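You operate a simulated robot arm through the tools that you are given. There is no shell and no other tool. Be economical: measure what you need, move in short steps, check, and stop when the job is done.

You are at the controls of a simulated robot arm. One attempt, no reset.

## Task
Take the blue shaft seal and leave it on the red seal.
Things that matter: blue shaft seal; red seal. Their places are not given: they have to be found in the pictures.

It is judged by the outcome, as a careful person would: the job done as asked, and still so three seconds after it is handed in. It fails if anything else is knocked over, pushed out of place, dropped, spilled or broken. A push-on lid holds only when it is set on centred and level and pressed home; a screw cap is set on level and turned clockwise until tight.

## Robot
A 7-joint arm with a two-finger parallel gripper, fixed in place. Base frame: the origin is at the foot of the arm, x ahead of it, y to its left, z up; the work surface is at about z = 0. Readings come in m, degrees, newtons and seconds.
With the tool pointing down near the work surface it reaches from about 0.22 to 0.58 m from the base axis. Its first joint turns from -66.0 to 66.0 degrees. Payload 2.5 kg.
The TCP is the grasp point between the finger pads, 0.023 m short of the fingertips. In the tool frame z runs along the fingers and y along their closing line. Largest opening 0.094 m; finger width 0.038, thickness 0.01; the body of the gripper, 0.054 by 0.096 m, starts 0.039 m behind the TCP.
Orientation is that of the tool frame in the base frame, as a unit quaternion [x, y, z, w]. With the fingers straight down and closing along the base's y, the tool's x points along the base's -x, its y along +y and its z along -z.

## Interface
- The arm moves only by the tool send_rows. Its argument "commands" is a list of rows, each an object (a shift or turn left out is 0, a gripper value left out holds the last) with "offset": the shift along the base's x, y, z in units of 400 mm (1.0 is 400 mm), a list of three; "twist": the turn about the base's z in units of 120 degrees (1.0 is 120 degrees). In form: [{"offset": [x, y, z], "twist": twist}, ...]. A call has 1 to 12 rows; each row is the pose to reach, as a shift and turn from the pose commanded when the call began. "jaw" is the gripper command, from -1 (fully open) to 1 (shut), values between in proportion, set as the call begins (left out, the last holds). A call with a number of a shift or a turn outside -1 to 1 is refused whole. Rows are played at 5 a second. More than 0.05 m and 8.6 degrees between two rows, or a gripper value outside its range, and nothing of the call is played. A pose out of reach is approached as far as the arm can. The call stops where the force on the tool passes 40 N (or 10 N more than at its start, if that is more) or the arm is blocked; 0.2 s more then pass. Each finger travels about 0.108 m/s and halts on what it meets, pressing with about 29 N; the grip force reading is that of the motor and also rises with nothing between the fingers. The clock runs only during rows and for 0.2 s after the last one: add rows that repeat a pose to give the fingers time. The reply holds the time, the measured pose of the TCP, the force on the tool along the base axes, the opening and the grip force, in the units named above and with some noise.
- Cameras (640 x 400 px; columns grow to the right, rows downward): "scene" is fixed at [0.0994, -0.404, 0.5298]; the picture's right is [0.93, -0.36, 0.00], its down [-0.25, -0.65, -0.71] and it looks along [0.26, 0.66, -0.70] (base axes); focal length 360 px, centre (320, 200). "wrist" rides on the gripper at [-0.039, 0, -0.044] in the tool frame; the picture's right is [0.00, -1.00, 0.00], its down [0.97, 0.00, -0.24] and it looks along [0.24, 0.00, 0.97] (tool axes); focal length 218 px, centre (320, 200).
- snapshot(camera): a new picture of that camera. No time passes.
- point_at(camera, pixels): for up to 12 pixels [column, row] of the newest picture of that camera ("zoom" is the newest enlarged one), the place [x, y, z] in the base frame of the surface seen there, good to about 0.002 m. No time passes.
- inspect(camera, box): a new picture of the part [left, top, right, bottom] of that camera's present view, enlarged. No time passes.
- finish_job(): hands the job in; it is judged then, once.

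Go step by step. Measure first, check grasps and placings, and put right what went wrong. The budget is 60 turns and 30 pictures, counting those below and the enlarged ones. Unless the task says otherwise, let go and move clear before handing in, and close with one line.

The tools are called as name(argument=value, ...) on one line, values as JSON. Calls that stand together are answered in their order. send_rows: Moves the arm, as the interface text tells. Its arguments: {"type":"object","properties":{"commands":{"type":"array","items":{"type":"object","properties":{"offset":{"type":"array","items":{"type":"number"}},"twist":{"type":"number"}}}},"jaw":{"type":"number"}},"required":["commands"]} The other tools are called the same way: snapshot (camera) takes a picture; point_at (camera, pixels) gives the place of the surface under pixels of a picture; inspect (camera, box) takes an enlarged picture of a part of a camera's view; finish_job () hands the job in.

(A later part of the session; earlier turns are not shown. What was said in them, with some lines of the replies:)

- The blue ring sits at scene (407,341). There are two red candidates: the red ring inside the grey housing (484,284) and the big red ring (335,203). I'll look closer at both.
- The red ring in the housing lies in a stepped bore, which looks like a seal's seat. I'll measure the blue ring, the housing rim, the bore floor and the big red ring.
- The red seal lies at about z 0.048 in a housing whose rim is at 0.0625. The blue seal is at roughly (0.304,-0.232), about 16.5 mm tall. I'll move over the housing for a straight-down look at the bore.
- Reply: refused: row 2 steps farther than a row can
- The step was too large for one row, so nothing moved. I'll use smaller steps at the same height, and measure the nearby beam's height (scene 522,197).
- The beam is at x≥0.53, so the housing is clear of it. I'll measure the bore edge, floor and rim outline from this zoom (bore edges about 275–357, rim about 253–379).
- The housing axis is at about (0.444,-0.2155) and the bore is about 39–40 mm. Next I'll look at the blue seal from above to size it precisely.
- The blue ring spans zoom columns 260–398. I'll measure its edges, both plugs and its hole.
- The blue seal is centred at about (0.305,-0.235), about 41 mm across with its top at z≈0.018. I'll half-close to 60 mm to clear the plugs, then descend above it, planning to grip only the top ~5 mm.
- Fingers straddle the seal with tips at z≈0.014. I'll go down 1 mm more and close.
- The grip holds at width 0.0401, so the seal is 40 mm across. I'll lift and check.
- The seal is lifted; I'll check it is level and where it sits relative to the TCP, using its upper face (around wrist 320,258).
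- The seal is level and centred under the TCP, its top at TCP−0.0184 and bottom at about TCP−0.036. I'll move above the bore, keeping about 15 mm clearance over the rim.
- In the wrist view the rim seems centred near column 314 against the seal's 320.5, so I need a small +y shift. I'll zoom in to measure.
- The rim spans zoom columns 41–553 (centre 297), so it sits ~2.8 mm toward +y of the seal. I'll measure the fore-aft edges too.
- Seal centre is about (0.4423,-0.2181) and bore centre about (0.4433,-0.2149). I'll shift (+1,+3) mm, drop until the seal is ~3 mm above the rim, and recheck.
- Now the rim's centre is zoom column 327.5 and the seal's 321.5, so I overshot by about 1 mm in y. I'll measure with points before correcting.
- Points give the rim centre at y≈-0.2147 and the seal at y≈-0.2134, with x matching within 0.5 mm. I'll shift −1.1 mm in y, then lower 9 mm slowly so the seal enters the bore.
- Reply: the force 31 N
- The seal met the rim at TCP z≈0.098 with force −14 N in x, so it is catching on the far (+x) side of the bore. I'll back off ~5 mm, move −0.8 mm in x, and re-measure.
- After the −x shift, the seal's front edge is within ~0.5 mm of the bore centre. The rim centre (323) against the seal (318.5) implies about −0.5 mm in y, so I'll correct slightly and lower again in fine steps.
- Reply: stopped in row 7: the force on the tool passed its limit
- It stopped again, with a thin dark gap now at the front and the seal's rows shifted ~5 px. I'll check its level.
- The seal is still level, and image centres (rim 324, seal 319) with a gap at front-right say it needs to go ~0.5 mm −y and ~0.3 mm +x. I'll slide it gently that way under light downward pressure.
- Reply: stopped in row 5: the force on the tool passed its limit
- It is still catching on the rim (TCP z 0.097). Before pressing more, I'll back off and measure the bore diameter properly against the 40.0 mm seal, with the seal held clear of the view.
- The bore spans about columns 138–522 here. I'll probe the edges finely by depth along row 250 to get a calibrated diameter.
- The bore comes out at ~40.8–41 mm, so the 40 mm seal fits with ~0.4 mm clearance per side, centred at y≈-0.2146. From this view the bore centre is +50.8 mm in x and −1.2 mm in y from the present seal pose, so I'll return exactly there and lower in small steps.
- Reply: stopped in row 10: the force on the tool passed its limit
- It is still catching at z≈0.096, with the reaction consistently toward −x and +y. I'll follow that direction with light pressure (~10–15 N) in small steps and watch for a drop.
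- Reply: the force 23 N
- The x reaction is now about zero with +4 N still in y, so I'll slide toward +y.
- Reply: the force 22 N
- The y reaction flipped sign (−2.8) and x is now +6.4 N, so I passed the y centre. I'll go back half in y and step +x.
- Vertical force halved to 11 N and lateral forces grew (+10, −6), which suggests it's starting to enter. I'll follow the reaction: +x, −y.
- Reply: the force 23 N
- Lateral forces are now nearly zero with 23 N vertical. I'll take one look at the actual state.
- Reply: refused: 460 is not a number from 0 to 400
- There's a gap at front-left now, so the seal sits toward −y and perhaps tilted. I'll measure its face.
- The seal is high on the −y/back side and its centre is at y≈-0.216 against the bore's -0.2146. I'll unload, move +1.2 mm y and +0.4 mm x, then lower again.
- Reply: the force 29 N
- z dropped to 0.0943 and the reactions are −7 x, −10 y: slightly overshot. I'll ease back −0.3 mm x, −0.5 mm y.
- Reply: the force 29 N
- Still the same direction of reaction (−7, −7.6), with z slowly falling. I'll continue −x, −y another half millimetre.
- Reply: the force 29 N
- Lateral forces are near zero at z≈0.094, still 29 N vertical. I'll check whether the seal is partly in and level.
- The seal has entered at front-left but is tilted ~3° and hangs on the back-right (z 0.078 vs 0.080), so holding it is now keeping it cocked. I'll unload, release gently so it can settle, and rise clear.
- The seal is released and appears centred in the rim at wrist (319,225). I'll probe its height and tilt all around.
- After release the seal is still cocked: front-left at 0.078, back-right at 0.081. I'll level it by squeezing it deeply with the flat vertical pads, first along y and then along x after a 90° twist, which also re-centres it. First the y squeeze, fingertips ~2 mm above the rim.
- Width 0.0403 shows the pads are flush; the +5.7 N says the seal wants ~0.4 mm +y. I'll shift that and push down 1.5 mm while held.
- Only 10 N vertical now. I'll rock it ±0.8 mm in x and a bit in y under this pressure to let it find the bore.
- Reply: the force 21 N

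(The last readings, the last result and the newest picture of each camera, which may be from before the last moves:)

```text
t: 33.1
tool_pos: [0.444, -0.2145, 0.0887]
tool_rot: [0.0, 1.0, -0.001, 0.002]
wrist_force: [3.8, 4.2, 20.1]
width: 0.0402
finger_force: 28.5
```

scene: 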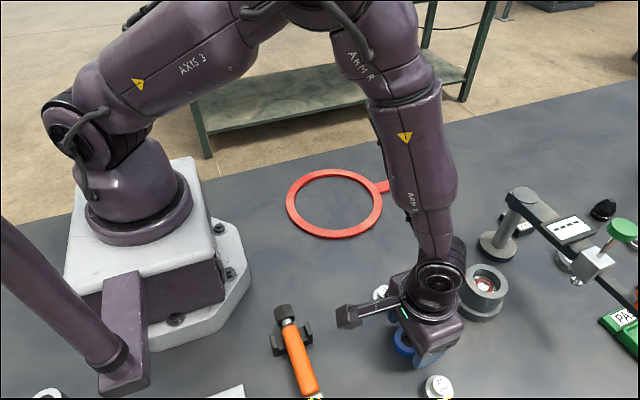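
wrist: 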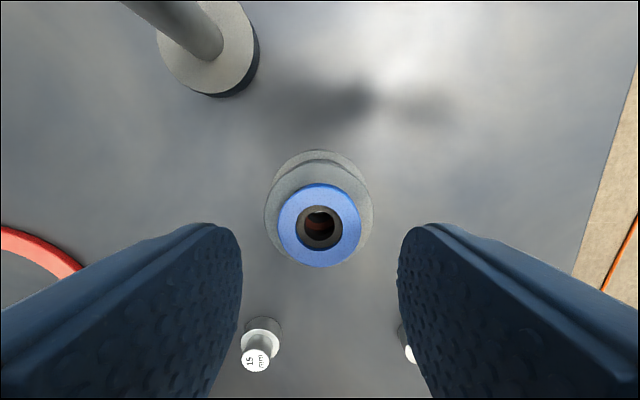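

z is following the command down (0.0887) so it is sliding in. I'll release, rise, close the fingers and press the seal home from above, reading the contact height.

send_rows(commands=[{"offset": [0, 0, 0.003]}, {"offset": [0, 0, 0.003]}, {"offset": [0, 0, 0.003]}], jaw=-0.1)

send_rows(commands=[{"offset": [0, 0, 0.05]}, {"offset": [0, 0, 0.08]}, {"offset": [0, 0, 0.08]}])

send_rows(commands=[{"offset": [0, 0, 0]}, {"offset": [0, 0, 0]}, {"offset": [0, 0, 0]}], jaw=1)

```text
t: 33.9
tool_pos: [0.4439, -0.2151, 0.0899]
tool_rot: [0.0, 1.0, 0.0, 0.001]
wrist_force: [0.4, 0.1, 0.6]
width: 0.052
finger_force: 0.1
```

```text
t: 34.7
tool_pos: [0.4437, -0.2146, 0.1218]
tool_rot: [0.0, 1.0, -0.001, 0.0]
wrist_force: [0.5, 0.4, 0.6]
width: 0.0517
finger_force: 0.1
```

```text
t: 35.5
tool_pos: [0.4446, -0.2153, 0.1225]
tool_rot: [-0.001, 1.0, -0.001, 0.001]
wrist_force: [0.2, 0.5, -0.3]
width: 0.0
finger_force: 28.5
```

Tips are closed at z≈0.099. Pressing down slowly on the seal's top.

send_rows(commands=[{"offset": [0, 0, -0.03]}, {"offset": [0, 0, -0.042]}, {"offset": [0, 0, -0.047]}, {"offset": [0, 0, -0.051]}, {"offset": [0, 0, -0.055]}, {"offset": [0, 0, -0.059]}, {"offset": [0, 0, -0.063]}, {"offset": [0, 0, -0.067]}, {"offset": [0, 0, -0.071]}, {"offset": [0, 0, -0.075]}, {"offset": [0, 0, -0.079]}, {"offset": [0, 0, -0.082]}])

```text
t: 37.0
tool_pos: [0.4435, -0.2156, 0.1019]
tool_rot: [0.0, 1.0, -0.001, 0.0]
wrist_force: [-2.8, 2.9, 9.0]
width: 0.0002
finger_force: 29.4
stopped in row 7: the force on the tool passed its limit (the readings are from after the stop); the commanded pose is now the measured one
```

Tips met the top at ~0.079, so the seal is still only 2–3 mm in. Now the 90° twist for the x-direction squeeze: rise and rotate.

send_rows(commands=[{"offset": [0, 0, 0.05], "twist": 0.06}, {"offset": [0, 0, 0.09], "twist": 0.13}, {"offset": [0, 0, 0.09], "twist": 0.2}, {"offset": [0, 0, 0.09], "twist": 0.27}, {"offset": [0, 0, 0.09], "twist": 0.34}, {"offset": [0, 0, 0.09], "twist": 0.41}, {"offset": [0, 0, 0.09], "twist": 0.48}, {"offset": [0, 0, 0.09], "twist": 0.55}, {"offset": [0, 0, 0.09], "twist": 0.62}, {"offset": [0, 0, 0.09], "twist": 0.69}, {"offset": [0, 0, 0.09], "twist": 0.75}, {"offset": [0, 0, 0.09], "twist": 0.75}], jaw=-0.1)

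send_rows(commands=[{"offset": [0, 0, 0]}, {"offset": [0, 0, 0]}])

send_rows(commands=[{"offset": [0, 0, 0]}])

send_rows(commands=[{"offset": [0, 0, 0]}])

```text
t: 39.6
tool_pos: [0.4426, -0.2157, 0.1358]
tool_rot: [0.708, -0.706, 0.0, -0.002]
wrist_force: [-0.4, 1.0, -0.3]
width: 0.0519
finger_force: 0.0
```

```text
t: 40.2
tool_pos: [0.4423, -0.2154, 0.1367]
tool_rot: [0.707, -0.707, 0.001, -0.001]
wrist_force: [0.5, 0.4, 0.5]
width: 0.052
finger_force: 0.0
```

```text
t: 40.6
tool_pos: [0.4428, -0.2155, 0.1376]
tool_rot: [-0.707, 0.707, 0.0, 0.001]
wrist_force: [-0.4, 0.4, 0.0]
width: 0.0514
finger_force: 0.2
```

```text
t: 41.0
tool_pos: [0.4439, -0.2154, 0.1361]
tool_rot: [0.707, -0.707, 0.001, -0.002]
wrist_force: [0.2, 1.1, 0.6]
width: 0.0514
finger_force: 0.1
```

Averaged pose is (0.4429,-0.2155,0.1365); the bore is (0.4436,-0.2146). I'll descend centred on the bore, then squeeze along x.

send_rows(commands=[{"offset": [0.0018, 0.0022, -0.06]}, {"offset": [0.0018, 0.0022, -0.1]}, {"offset": [0.0018, 0.0022, -0.115]}, {"offset": [0.0018, 0.0022, -0.115]}])

send_rows(commands=[{"offset": [0, 0, 0]}, {"offset": [0, 0, 0]}, {"offset": [0, 0, 0]}], jaw=1)

```text
t: 42.0
tool_pos: [0.4432, -0.2146, 0.0893]
tool_rot: [-0.707, 0.707, -0.001, 0.001]
wrist_force: [-0.3, 1.1, 0.3]
width: 0.0516
finger_force: 0.0
```

```text
t: 42.8
tool_pos: [0.4436, -0.2146, 0.0886]
tool_rot: [-0.707, 0.707, 0.0, 0.0]
wrist_force: [-0.7, 0.2, -0.1]
width: 0.0405
finger_force: 28.1
```

Clean squeeze with no side force, so it's centred in x and levelled. I'll regrip a bit higher (tips ~7 mm below the top) and push down from there.

send_rows(commands=[{"offset": [0, 0, 0]}, {"offset": [0, 0, 0]}, {"offset": [0, 0, 0.016]}, {"offset": [0, 0, 0.016]}], jaw=0)

send_rows(commands=[{"offset": [0, 0, 0]}, {"offset": [0, 0, 0]}, {"offset": [0, 0, -0.002]}, {"offset": [0, 0, -0.004]}, {"offset": [0, 0, -0.006]}, {"offset": [0, 0, -0.006]}], jaw=1)

```text
t: 43.8
tool_pos: [0.4429, -0.2146, 0.0967]
tool_rot: [-0.707, 0.707, -0.001, 0.0]
wrist_force: [0.5, 0.1, 0.6]
width: 0.0469
finger_force: 0.1
```

```text
t: 45.2
tool_pos: [0.4439, -0.2149, 0.0959]
tool_rot: [0.708, -0.707, 0.001, 0.0]
wrist_force: [-14.1, 4.0, 32.2]
width: 0.0399
finger_force: 29.0
```

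Resisting with −14 N in x: the seal wants to go −x. Following it.

send_rows(commands=[{"offset": [-0.0008, 0.0003, 0]}, {"offset": [-0.0016, 0.0005, 0]}, {"offset": [-0.0024, 0.0006, 0]}, {"offset": [-0.0024, 0.0006, 0]}])

```text
t: 46.2
tool_pos: [0.444, -0.2144, 0.0949]
tool_rot: [-0.707, 0.707, -0.003, 0.001]
wrist_force: [-2.5, -3.9, 23.1]
width: 0.04
finger_force: 28.7
```

Vertical force fell to 23 N as x balanced. I'll dither gently around here with a little more depth.

send_rows(commands=[{"offset": [-0.0008, -0.0008, 0]}, {"offset": [-0.0012, 0, -0.001]}, {"offset": [-0.0008, 0.0008, -0.001]}, {"offset": [0, 0, -0.001]}, {"offset": [0.0008, -0.0008, -0.001]}, {"offset": [0, -0.0012, -0.001]}, {"offset": [-0.0006, -0.0006, -0.002]}, {"offset": [-0.0004, -0.0004, -0.002]}, {"offset": [-0.0004, -0.0004, -0.002]}])

```text
t: 48.2
tool_pos: [0.4429, -0.2144, 0.0946]
tool_rot: [-0.707, 0.707, -0.003, 0.001]
wrist_force: [6.7, -2.7, 22.8]
width: 0.0401
finger_force: 28.6
```

I can't tell whether the seal moved or slipped in the grip, so I'll release and press from above with closed fingers to read its height.

send_rows(commands=[{"offset": [0, 0, 0.004]}, {"offset": [0, 0, 0.004]}, {"offset": [0, 0, 0.03]}, {"offset": [0, 0, 0.08]}, {"offset": [0, 0, 0.08]}], jaw=-0.1)

send_rows(commands=[{"offset": [0, 0, 0]}, {"offset": [0, 0, 0]}, {"offset": [0, 0, 0]}, {"offset": [0, 0, -0.03]}, {"offset": [0, 0, -0.05]}, {"offset": [0, 0, -0.054]}, {"offset": [0, 0, -0.058]}, {"offset": [0, 0, -0.062]}, {"offset": [0, 0, -0.066]}, {"offset": [0, 0, -0.07]}, {"offset": [0, 0, -0.074]}, {"offset": [0, 0, -0.078]}], jaw=1)

```text
t: 49.4
tool_pos: [0.4414, -0.2128, 0.1248]
tool_rot: [0.707, -0.707, 0.0, -0.001]
wrist_force: [-0.1, -0.2, -0.9]
width: 0.0517
finger_force: 0.1
```

```text
t: 51.7
tool_pos: [0.4427, -0.2153, 0.1006]
tool_rot: [-0.706, 0.708, -0.002, -0.001]
wrist_force: [-3.7, 2.0, 8.8]
width: 0.0
finger_force: 29.5
stopped in row 11: the force on the tool passed its limit (the readings are from after the stop); the commanded pose is now the measured one
```

The top is now at ~0.0776, lower than 0.0789, so it is creeping in. I'll press at ~25–30 N with closed fingers while dithering around.

send_rows(commands=[{"offset": [0, 0, -0.0025]}, {"offset": [0.003, 0, -0.0035]}, {"offset": [0.003, 0.003, -0.0035]}, {"offset": [0, 0.003, -0.0035]}, {"offset": [-0.003, 0.003, -0.0035]}, {"offset": [-0.003, 0, -0.0035]}, {"offset": [-0.003, -0.003, -0.0035]}, {"offset": [0, -0.003, -0.0035]}, {"offset": [0.003, -0.003, -0.0035]}, {"offset": [0, 0, -0.0035]}, {"offset": [0, 0, -0.0035]}])

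```text
t: 53.7
tool_pos: [0.445, -0.2152, 0.1008]
tool_rot: [0.707, -0.707, 0.001, 0.0]
wrist_force: [-3.8, 2.3, 8.3]
width: 0.0
finger_force: 29.5
stopped in row 10: the force on the tool passed its limit (the readings are from after the stop); the commanded pose is now the measured one
```

No more progress at the centre. I'll probe the edges by pressing at −x and then +x offsets, which shows the tilt and also levels it.

send_rows(commands=[{"offset": [0, 0, 0.012]}, {"offset": [-0.035, 0, 0.012]}, {"offset": [-0.035, 0, 0.004]}, {"offset": [-0.035, 0, 0]}, {"offset": [-0.035, 0, -0.003]}, {"offset": [-0.035, 0, -0.006]}, {"offset": [-0.035, 0, -0.009]}, {"offset": [-0.035, 0, -0.012]}, {"offset": [-0.035, 0, -0.015]}])

send_rows(commands=[{"offset": [0, 0, 0.015]}, {"offset": [0.07, 0, 0.015]}, {"offset": [0.07, 0, 0.004]}, {"offset": [0.07, 0, 0]}, {"offset": [0.07, 0, -0.003]}, {"offset": [0.07, 0, -0.006]}, {"offset": [0.07, 0, -0.009]}, {"offset": [0.07, 0, -0.012]}, {"offset": [0.07, 0, -0.015]}])

```text
t: 54.9
tool_pos: [0.4298, -0.2152, 0.1005]
tool_rot: [-0.707, 0.707, -0.001, -0.002]
wrist_force: [-4.2, 2.1, 8.7]
width: 0.0
finger_force: 29.4
stopped in row 5: the force on the tool passed its limit (the readings are from after the stop); the commanded pose is now the measured one
```

```text
t: 56.9
tool_pos: [0.4598, -0.2151, 0.0973]
tool_rot: [-0.707, 0.707, -0.005, 0.001]
wrist_force: [11.4, 7.5, 25.8]
width: 0.0001
finger_force: 29.4
```

Pressing +x went down to tip z≈0.0743, while −x stopped at 0.0775: it's tilted front-low. I'll go back to the deep x squeeze at the bore centre to level it, then push with small twists to break the friction.

send_rows(commands=[{"offset": [0, 0, 0.04]}, {"offset": [-0.0355, 0.001, 0.06]}, {"offset": [-0.0355, 0.001, 0.06]}, {"offset": [-0.0355, 0.001, 0.06]}], jaw=-0.1)

send_rows(commands=[{"offset": [0, 0, -0.04]}, {"offset": [0, 0, -0.073]}, {"offset": [0, 0, -0.073]}])

send_rows(commands=[{"offset": [0, 0, 0]}, {"offset": [0, 0, 0]}, {"offset": [0, 0, 0]}], jaw=1)

```text
t: 57.9
tool_pos: [0.4427, -0.2144, 0.1183]
tool_rot: [-0.706, 0.708, 0.001, -0.002]
wrist_force: [-0.2, -0.1, -0.8]
width: 0.0519
finger_force: 0.0
```

```text
t: 58.5
tool_pos: [0.4447, -0.2153, 0.0996]
tool_rot: [-0.706, 0.708, -0.002, -0.002]
wrist_force: [-6.6, 1.3, 9.5]
width: 0.0542
finger_force: 3.1
stopped in row 2: the force on the tool passed its limit (the readings are from after the stop); the commanded pose is now the measured one
```

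```text
t: 59.3
tool_pos: [0.4452, -0.2165, 0.1014]
tool_rot: [-0.706, 0.708, -0.004, 0.0]
wrist_force: [-7.8, -3.3, 15.9]
width: 0.0
finger_force: 29.4
```

A finger landed on top of the seal, so it has shifted or popped out. I'll rise well clear and use the last picture to measure everything.

send_rows(commands=[{"offset": [0, 0, 0.1]}, {"offset": [0, 0, 0.2]}, {"offset": [0, 0, 0.22]}, {"offset": [0, 0, 0.22]}], jaw=-0.1)

snapshot(camera="wrist")

```text
t: 60.3
tool_pos: [0.4441, -0.2153, 0.1877]
tool_rot: [-0.706, 0.708, -0.002, -0.001]
wrist_force: [0.8, 0.4, -0.2]
width: 0.0518
finger_force: 0.0
```

```text
0 pictures are left
```

wrist: 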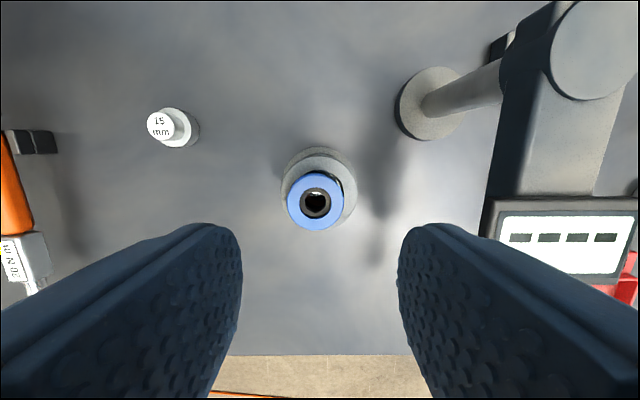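

The seal is still on the housing at (315,201), pushed toward −x, with a dark gap at the right side. I'll probe its face and the rim.

point_at(camera="wrist", pixels=[[291, 201], [339, 201], [315, 177], [315, 226], [298, 185], [332, 218], [298, 218], [332, 185], [295, 195], [335, 208], [305, 180], [325, 223]])

point_at(camera="wrist", pixels=[[288, 201], [343, 201], [315, 174], [315, 229], [283, 190], [356, 190], [354, 200], [345, 190], [348, 195], [340, 180], [320, 160], [347, 205]])

point_at(camera="wrist", pixels=[[289, 201], [290, 198], [290, 204], [341, 201], [342, 199], [342, 204], [315, 175], [312, 175], [318, 175], [315, 228], [312, 228], [318, 228]])

```text
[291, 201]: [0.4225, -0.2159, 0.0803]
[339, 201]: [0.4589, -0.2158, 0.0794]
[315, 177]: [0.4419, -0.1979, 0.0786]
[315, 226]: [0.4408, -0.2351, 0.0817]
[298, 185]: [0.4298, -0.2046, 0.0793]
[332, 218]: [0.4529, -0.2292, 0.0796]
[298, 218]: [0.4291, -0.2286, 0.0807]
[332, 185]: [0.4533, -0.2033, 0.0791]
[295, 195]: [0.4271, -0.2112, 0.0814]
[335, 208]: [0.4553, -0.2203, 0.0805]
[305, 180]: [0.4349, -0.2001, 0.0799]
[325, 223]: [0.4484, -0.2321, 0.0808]
```

```text
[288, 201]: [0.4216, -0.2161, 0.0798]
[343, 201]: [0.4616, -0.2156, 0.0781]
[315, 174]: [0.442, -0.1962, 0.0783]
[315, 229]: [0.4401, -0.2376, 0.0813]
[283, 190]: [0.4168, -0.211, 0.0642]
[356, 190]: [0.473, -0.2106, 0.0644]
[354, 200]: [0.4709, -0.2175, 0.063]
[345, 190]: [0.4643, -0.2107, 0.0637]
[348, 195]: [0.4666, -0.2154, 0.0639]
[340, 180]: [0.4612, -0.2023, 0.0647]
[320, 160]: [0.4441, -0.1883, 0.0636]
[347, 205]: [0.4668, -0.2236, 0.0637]
```

```text
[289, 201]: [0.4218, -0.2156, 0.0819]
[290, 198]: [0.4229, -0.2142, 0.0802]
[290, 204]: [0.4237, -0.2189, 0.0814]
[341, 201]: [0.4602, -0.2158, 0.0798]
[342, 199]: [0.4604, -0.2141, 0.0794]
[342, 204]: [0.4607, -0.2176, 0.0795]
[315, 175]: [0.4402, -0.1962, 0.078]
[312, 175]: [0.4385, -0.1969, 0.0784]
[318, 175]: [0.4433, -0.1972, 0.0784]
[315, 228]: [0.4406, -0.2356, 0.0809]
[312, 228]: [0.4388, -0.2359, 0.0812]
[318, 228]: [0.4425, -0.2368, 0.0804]
```

The seal centre is at (0.4416,-0.2167), 2 mm off the bore toward −x/−y, resting on the rim there. With no pictures left, I'll use this one to fix the rim circle accurately by probing its outer edge.

point_at(camera="wrist", pixels=[[355, 188], [356, 188], [357, 188], [358, 188], [359, 188], [360, 188], [278, 188], [279, 188], [280, 188], [281, 188], [282, 188], [283, 188]])

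point_at(camera="wrist", pixels=[[320, 150], [320, 152], [320, 153], [320, 154], [320, 155], [320, 156], [320, 157], [320, 158], [351, 210], [350, 212], [349, 214], [348, 216]])

point_at(camera="wrist", pixels=[[355, 198], [356, 198], [357, 198], [358, 198], [359, 198], [279, 198], [280, 198], [281, 198], [282, 198], [283, 198], [284, 198], [285, 198]])

point_at(camera="wrist", pixels=[[335, 176], [337, 178], [338, 180], [339, 182], [340, 184], [341, 186], [342, 188], [343, 190], [343, 192], [344, 194], [344, 197], [330, 174]])

```text
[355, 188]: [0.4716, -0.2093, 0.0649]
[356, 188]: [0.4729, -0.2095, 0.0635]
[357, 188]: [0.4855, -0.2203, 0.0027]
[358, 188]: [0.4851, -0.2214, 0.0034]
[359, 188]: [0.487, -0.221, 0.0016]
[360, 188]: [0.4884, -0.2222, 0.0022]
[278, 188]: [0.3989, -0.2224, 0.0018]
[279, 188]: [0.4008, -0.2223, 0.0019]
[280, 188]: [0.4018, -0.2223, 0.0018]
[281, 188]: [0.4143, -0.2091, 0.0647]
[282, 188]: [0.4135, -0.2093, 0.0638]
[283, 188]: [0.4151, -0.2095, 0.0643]
```

```text
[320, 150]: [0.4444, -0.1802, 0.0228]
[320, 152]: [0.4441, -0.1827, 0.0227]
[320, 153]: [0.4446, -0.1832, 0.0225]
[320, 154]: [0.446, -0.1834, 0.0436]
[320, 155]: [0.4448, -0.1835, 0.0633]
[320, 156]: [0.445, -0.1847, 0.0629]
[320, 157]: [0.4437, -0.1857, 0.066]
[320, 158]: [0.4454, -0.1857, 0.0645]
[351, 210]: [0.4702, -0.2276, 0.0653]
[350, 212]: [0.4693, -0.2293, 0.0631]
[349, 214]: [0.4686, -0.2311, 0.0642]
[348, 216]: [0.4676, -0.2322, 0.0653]
```

```text
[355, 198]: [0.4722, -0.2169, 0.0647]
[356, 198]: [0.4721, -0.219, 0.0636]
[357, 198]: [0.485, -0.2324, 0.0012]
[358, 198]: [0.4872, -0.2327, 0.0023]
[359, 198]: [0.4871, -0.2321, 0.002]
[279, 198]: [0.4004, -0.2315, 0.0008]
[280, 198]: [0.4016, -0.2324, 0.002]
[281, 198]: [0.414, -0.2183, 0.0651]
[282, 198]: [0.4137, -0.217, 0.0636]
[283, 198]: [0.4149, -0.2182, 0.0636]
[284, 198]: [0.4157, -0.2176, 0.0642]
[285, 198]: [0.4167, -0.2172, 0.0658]
```

```text
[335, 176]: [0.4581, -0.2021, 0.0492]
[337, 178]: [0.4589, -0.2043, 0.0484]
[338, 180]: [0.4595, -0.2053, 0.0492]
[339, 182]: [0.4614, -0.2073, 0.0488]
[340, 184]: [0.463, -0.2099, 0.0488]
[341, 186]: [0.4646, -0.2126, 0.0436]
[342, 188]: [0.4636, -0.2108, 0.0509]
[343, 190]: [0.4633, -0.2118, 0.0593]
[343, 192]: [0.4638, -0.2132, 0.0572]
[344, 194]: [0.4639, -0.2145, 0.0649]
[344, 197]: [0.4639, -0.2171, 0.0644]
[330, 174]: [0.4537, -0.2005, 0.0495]
```

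The rim's outer radius is 30.0 mm, which rescales the bore to about 39 mm. The seal is 40.0 mm, so it cannot enter, which matches its always resting at rim + 17 mm. The small ring in the housing therefore can't be the target. The big flat red ring with the pull-tab (a jar-type seal) must be the "red seal". I'll regrip the seal off the housing.

send_rows(commands=[{"offset": [-0.0078, -0.0035, 0]}, {"offset": [-0.0078, -0.0035, -0.1]}, {"offset": [-0.0078, -0.0035, -0.2]}, {"offset": [-0.0078, -0.0035, -0.23]}, {"offset": [-0.0078, -0.0035, -0.242]}, {"offset": [-0.0078, -0.0035, -0.242]}])

point_at(camera="scene", pixels=[[288, 203], [294, 203], [300, 203], [371, 203], [377, 203], [381, 203], [335, 171], [335, 176], [335, 229], [335, 236], [378, 186], [385, 190]])

```text
t: 61.7
tool_pos: [0.4415, -0.2156, 0.0903]
tool_rot: [-0.707, 0.708, -0.002, 0.0]
wrist_force: [0.2, 0.0, 0.4]
width: 0.0518
finger_force: 0.0
```

```text
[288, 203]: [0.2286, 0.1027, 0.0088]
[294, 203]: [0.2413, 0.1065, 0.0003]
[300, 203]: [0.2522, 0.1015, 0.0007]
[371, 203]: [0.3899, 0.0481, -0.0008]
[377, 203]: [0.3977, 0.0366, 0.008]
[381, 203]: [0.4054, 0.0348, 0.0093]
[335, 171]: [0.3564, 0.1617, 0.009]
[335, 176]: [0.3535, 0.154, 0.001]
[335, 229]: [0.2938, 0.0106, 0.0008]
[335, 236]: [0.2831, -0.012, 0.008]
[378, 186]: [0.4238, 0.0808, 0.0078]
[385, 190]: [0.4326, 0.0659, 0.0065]
```

The gripper straddles the seal; closing comes next. Scene probes put the red ring's centre at about (0.32,0.0745) with outer radius ~0.095 and its tab toward +x. I'll grip and map the tab/band region in the old scene picture.

send_rows(commands=[{"offset": [0, 0, 0]}, {"offset": [0, 0, 0]}, {"offset": [0, 0, 0]}], jaw=1)

point_at(camera="scene", pixels=[[363, 195], [367, 194], [371, 193], [373, 192], [375, 192], [377, 191], [379, 190], [383, 189], [387, 188], [389, 188], [360, 185], [365, 183]])

point_at(camera="scene", pixels=[[300, 222], [303, 225], [306, 228], [310, 231], [314, 234], [350, 225], [353, 228], [356, 231], [359, 234], [330, 230], [330, 233], [330, 238]])

point_at(camera="scene", pixels=[[360, 228], [364, 230], [366, 222], [370, 224], [374, 215], [379, 216], [372, 208], [375, 200], [380, 200], [350, 222], [362, 224], [368, 213]])

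```text
t: 62.5
tool_pos: [0.441, -0.2158, 0.0902]
tool_rot: [-0.706, 0.708, -0.001, 0.0]
wrist_force: [-1.9, -0.6, -1.4]
width: 0.0401
finger_force: 28.7
```

```text
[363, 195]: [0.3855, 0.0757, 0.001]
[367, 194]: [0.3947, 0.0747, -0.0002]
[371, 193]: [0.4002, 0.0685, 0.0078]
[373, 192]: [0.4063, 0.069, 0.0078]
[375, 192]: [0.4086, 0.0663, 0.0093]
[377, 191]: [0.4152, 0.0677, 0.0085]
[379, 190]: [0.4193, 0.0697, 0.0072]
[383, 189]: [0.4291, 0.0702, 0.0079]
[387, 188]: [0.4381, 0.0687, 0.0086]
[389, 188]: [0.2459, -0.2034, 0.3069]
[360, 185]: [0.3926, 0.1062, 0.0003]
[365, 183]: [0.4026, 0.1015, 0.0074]
```

```text
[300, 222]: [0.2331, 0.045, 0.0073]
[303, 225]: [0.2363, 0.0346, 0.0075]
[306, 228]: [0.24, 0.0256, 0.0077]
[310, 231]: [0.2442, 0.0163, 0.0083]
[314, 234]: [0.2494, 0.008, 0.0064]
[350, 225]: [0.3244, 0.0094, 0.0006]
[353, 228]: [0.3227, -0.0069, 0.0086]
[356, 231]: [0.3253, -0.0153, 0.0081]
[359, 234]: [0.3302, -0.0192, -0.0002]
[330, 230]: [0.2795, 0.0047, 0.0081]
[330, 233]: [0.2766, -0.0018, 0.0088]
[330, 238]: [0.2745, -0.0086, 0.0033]
```

```text
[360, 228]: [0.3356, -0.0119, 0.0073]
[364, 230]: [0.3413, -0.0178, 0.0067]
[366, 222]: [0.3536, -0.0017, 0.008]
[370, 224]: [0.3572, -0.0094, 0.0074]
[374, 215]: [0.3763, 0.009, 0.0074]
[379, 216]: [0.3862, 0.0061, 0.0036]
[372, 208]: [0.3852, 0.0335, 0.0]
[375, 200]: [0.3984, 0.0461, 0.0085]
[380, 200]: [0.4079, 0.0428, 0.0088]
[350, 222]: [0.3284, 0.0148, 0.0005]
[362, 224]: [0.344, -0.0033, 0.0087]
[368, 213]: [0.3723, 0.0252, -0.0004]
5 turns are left
```

The seal is gripped (0.0401) and the band/tab junction near (0.42,0.072) at z≈0.008 gives it full support. I'll lift, carry it there and lower in one call, as few turns remain.

send_rows(commands=[{"offset": [0, 0, 0.1]}, {"offset": [-0.02, 0.06, 0.18]}, {"offset": [-0.05, 0.17, 0.18]}, {"offset": [-0.0525, 0.29, 0.18]}, {"offset": [-0.0525, 0.41, 0.18]}, {"offset": [-0.0525, 0.53, 0.18]}, {"offset": [-0.0525, 0.65, 0.18]}, {"offset": [-0.0525, 0.722, 0.1]}, {"offset": [-0.0525, 0.722, -0.02]}, {"offset": [-0.0525, 0.722, -0.1]}, {"offset": [-0.0525, 0.722, -0.13]}, {"offset": [-0.0525, 0.722, -0.134]}])

```text
t: 65.1
tool_pos: [0.4204, 0.0735, 0.0377]
tool_rot: [-0.706, 0.708, -0.003, -0.002]
wrist_force: [-4.6, -2.4, 10.6]
width: 0.04
finger_force: 29.6
4 turns are left
```

Contact at z≈0.038 with 10.6 N and the seal still held (0.040): it is resting on the red ring's tab junction. Releasing and rising clear.

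send_rows(commands=[{"offset": [0, 0, 0]}, {"offset": [0, 0, 0]}, {"offset": [0, 0, 0]}, {"offset": [0, 0, 0.02]}, {"offset": [0, 0, 0.1]}, {"offset": [0, 0, 0.2]}, {"offset": [0, 0, 0.25]}, {"offset": [0, 0, 0.25]}], jaw=-0.1)

```text
t: 66.9
tool_pos: [0.4204, 0.0712, 0.1372]
tool_rot: [-0.706, 0.708, -0.002, 0.0]
wrist_force: [-0.5, -0.5, -0.3]
width: 0.0516
finger_force: 0.1
3 turns are left
```

The gripper is open (0.0516) and clear at z 0.137 with no load, so the seal was released on the red ring. I'm handing in.

finish_job()

```text
The job is handed in.
```

I set the blue shaft seal down on the big red ring, where the ring meets its tab, and let go. I couldn't confirm how it sits because I had no pictures left. "Red seal" could also mean the small red ring in the grey housing. I tried that one first, but the 40 mm seal would not go into the bore, which I measured at 39–41 mm, so choosing the big ring was my guess. The housing was pressed on repeatedly during those tries, though it showed no sign of moving.
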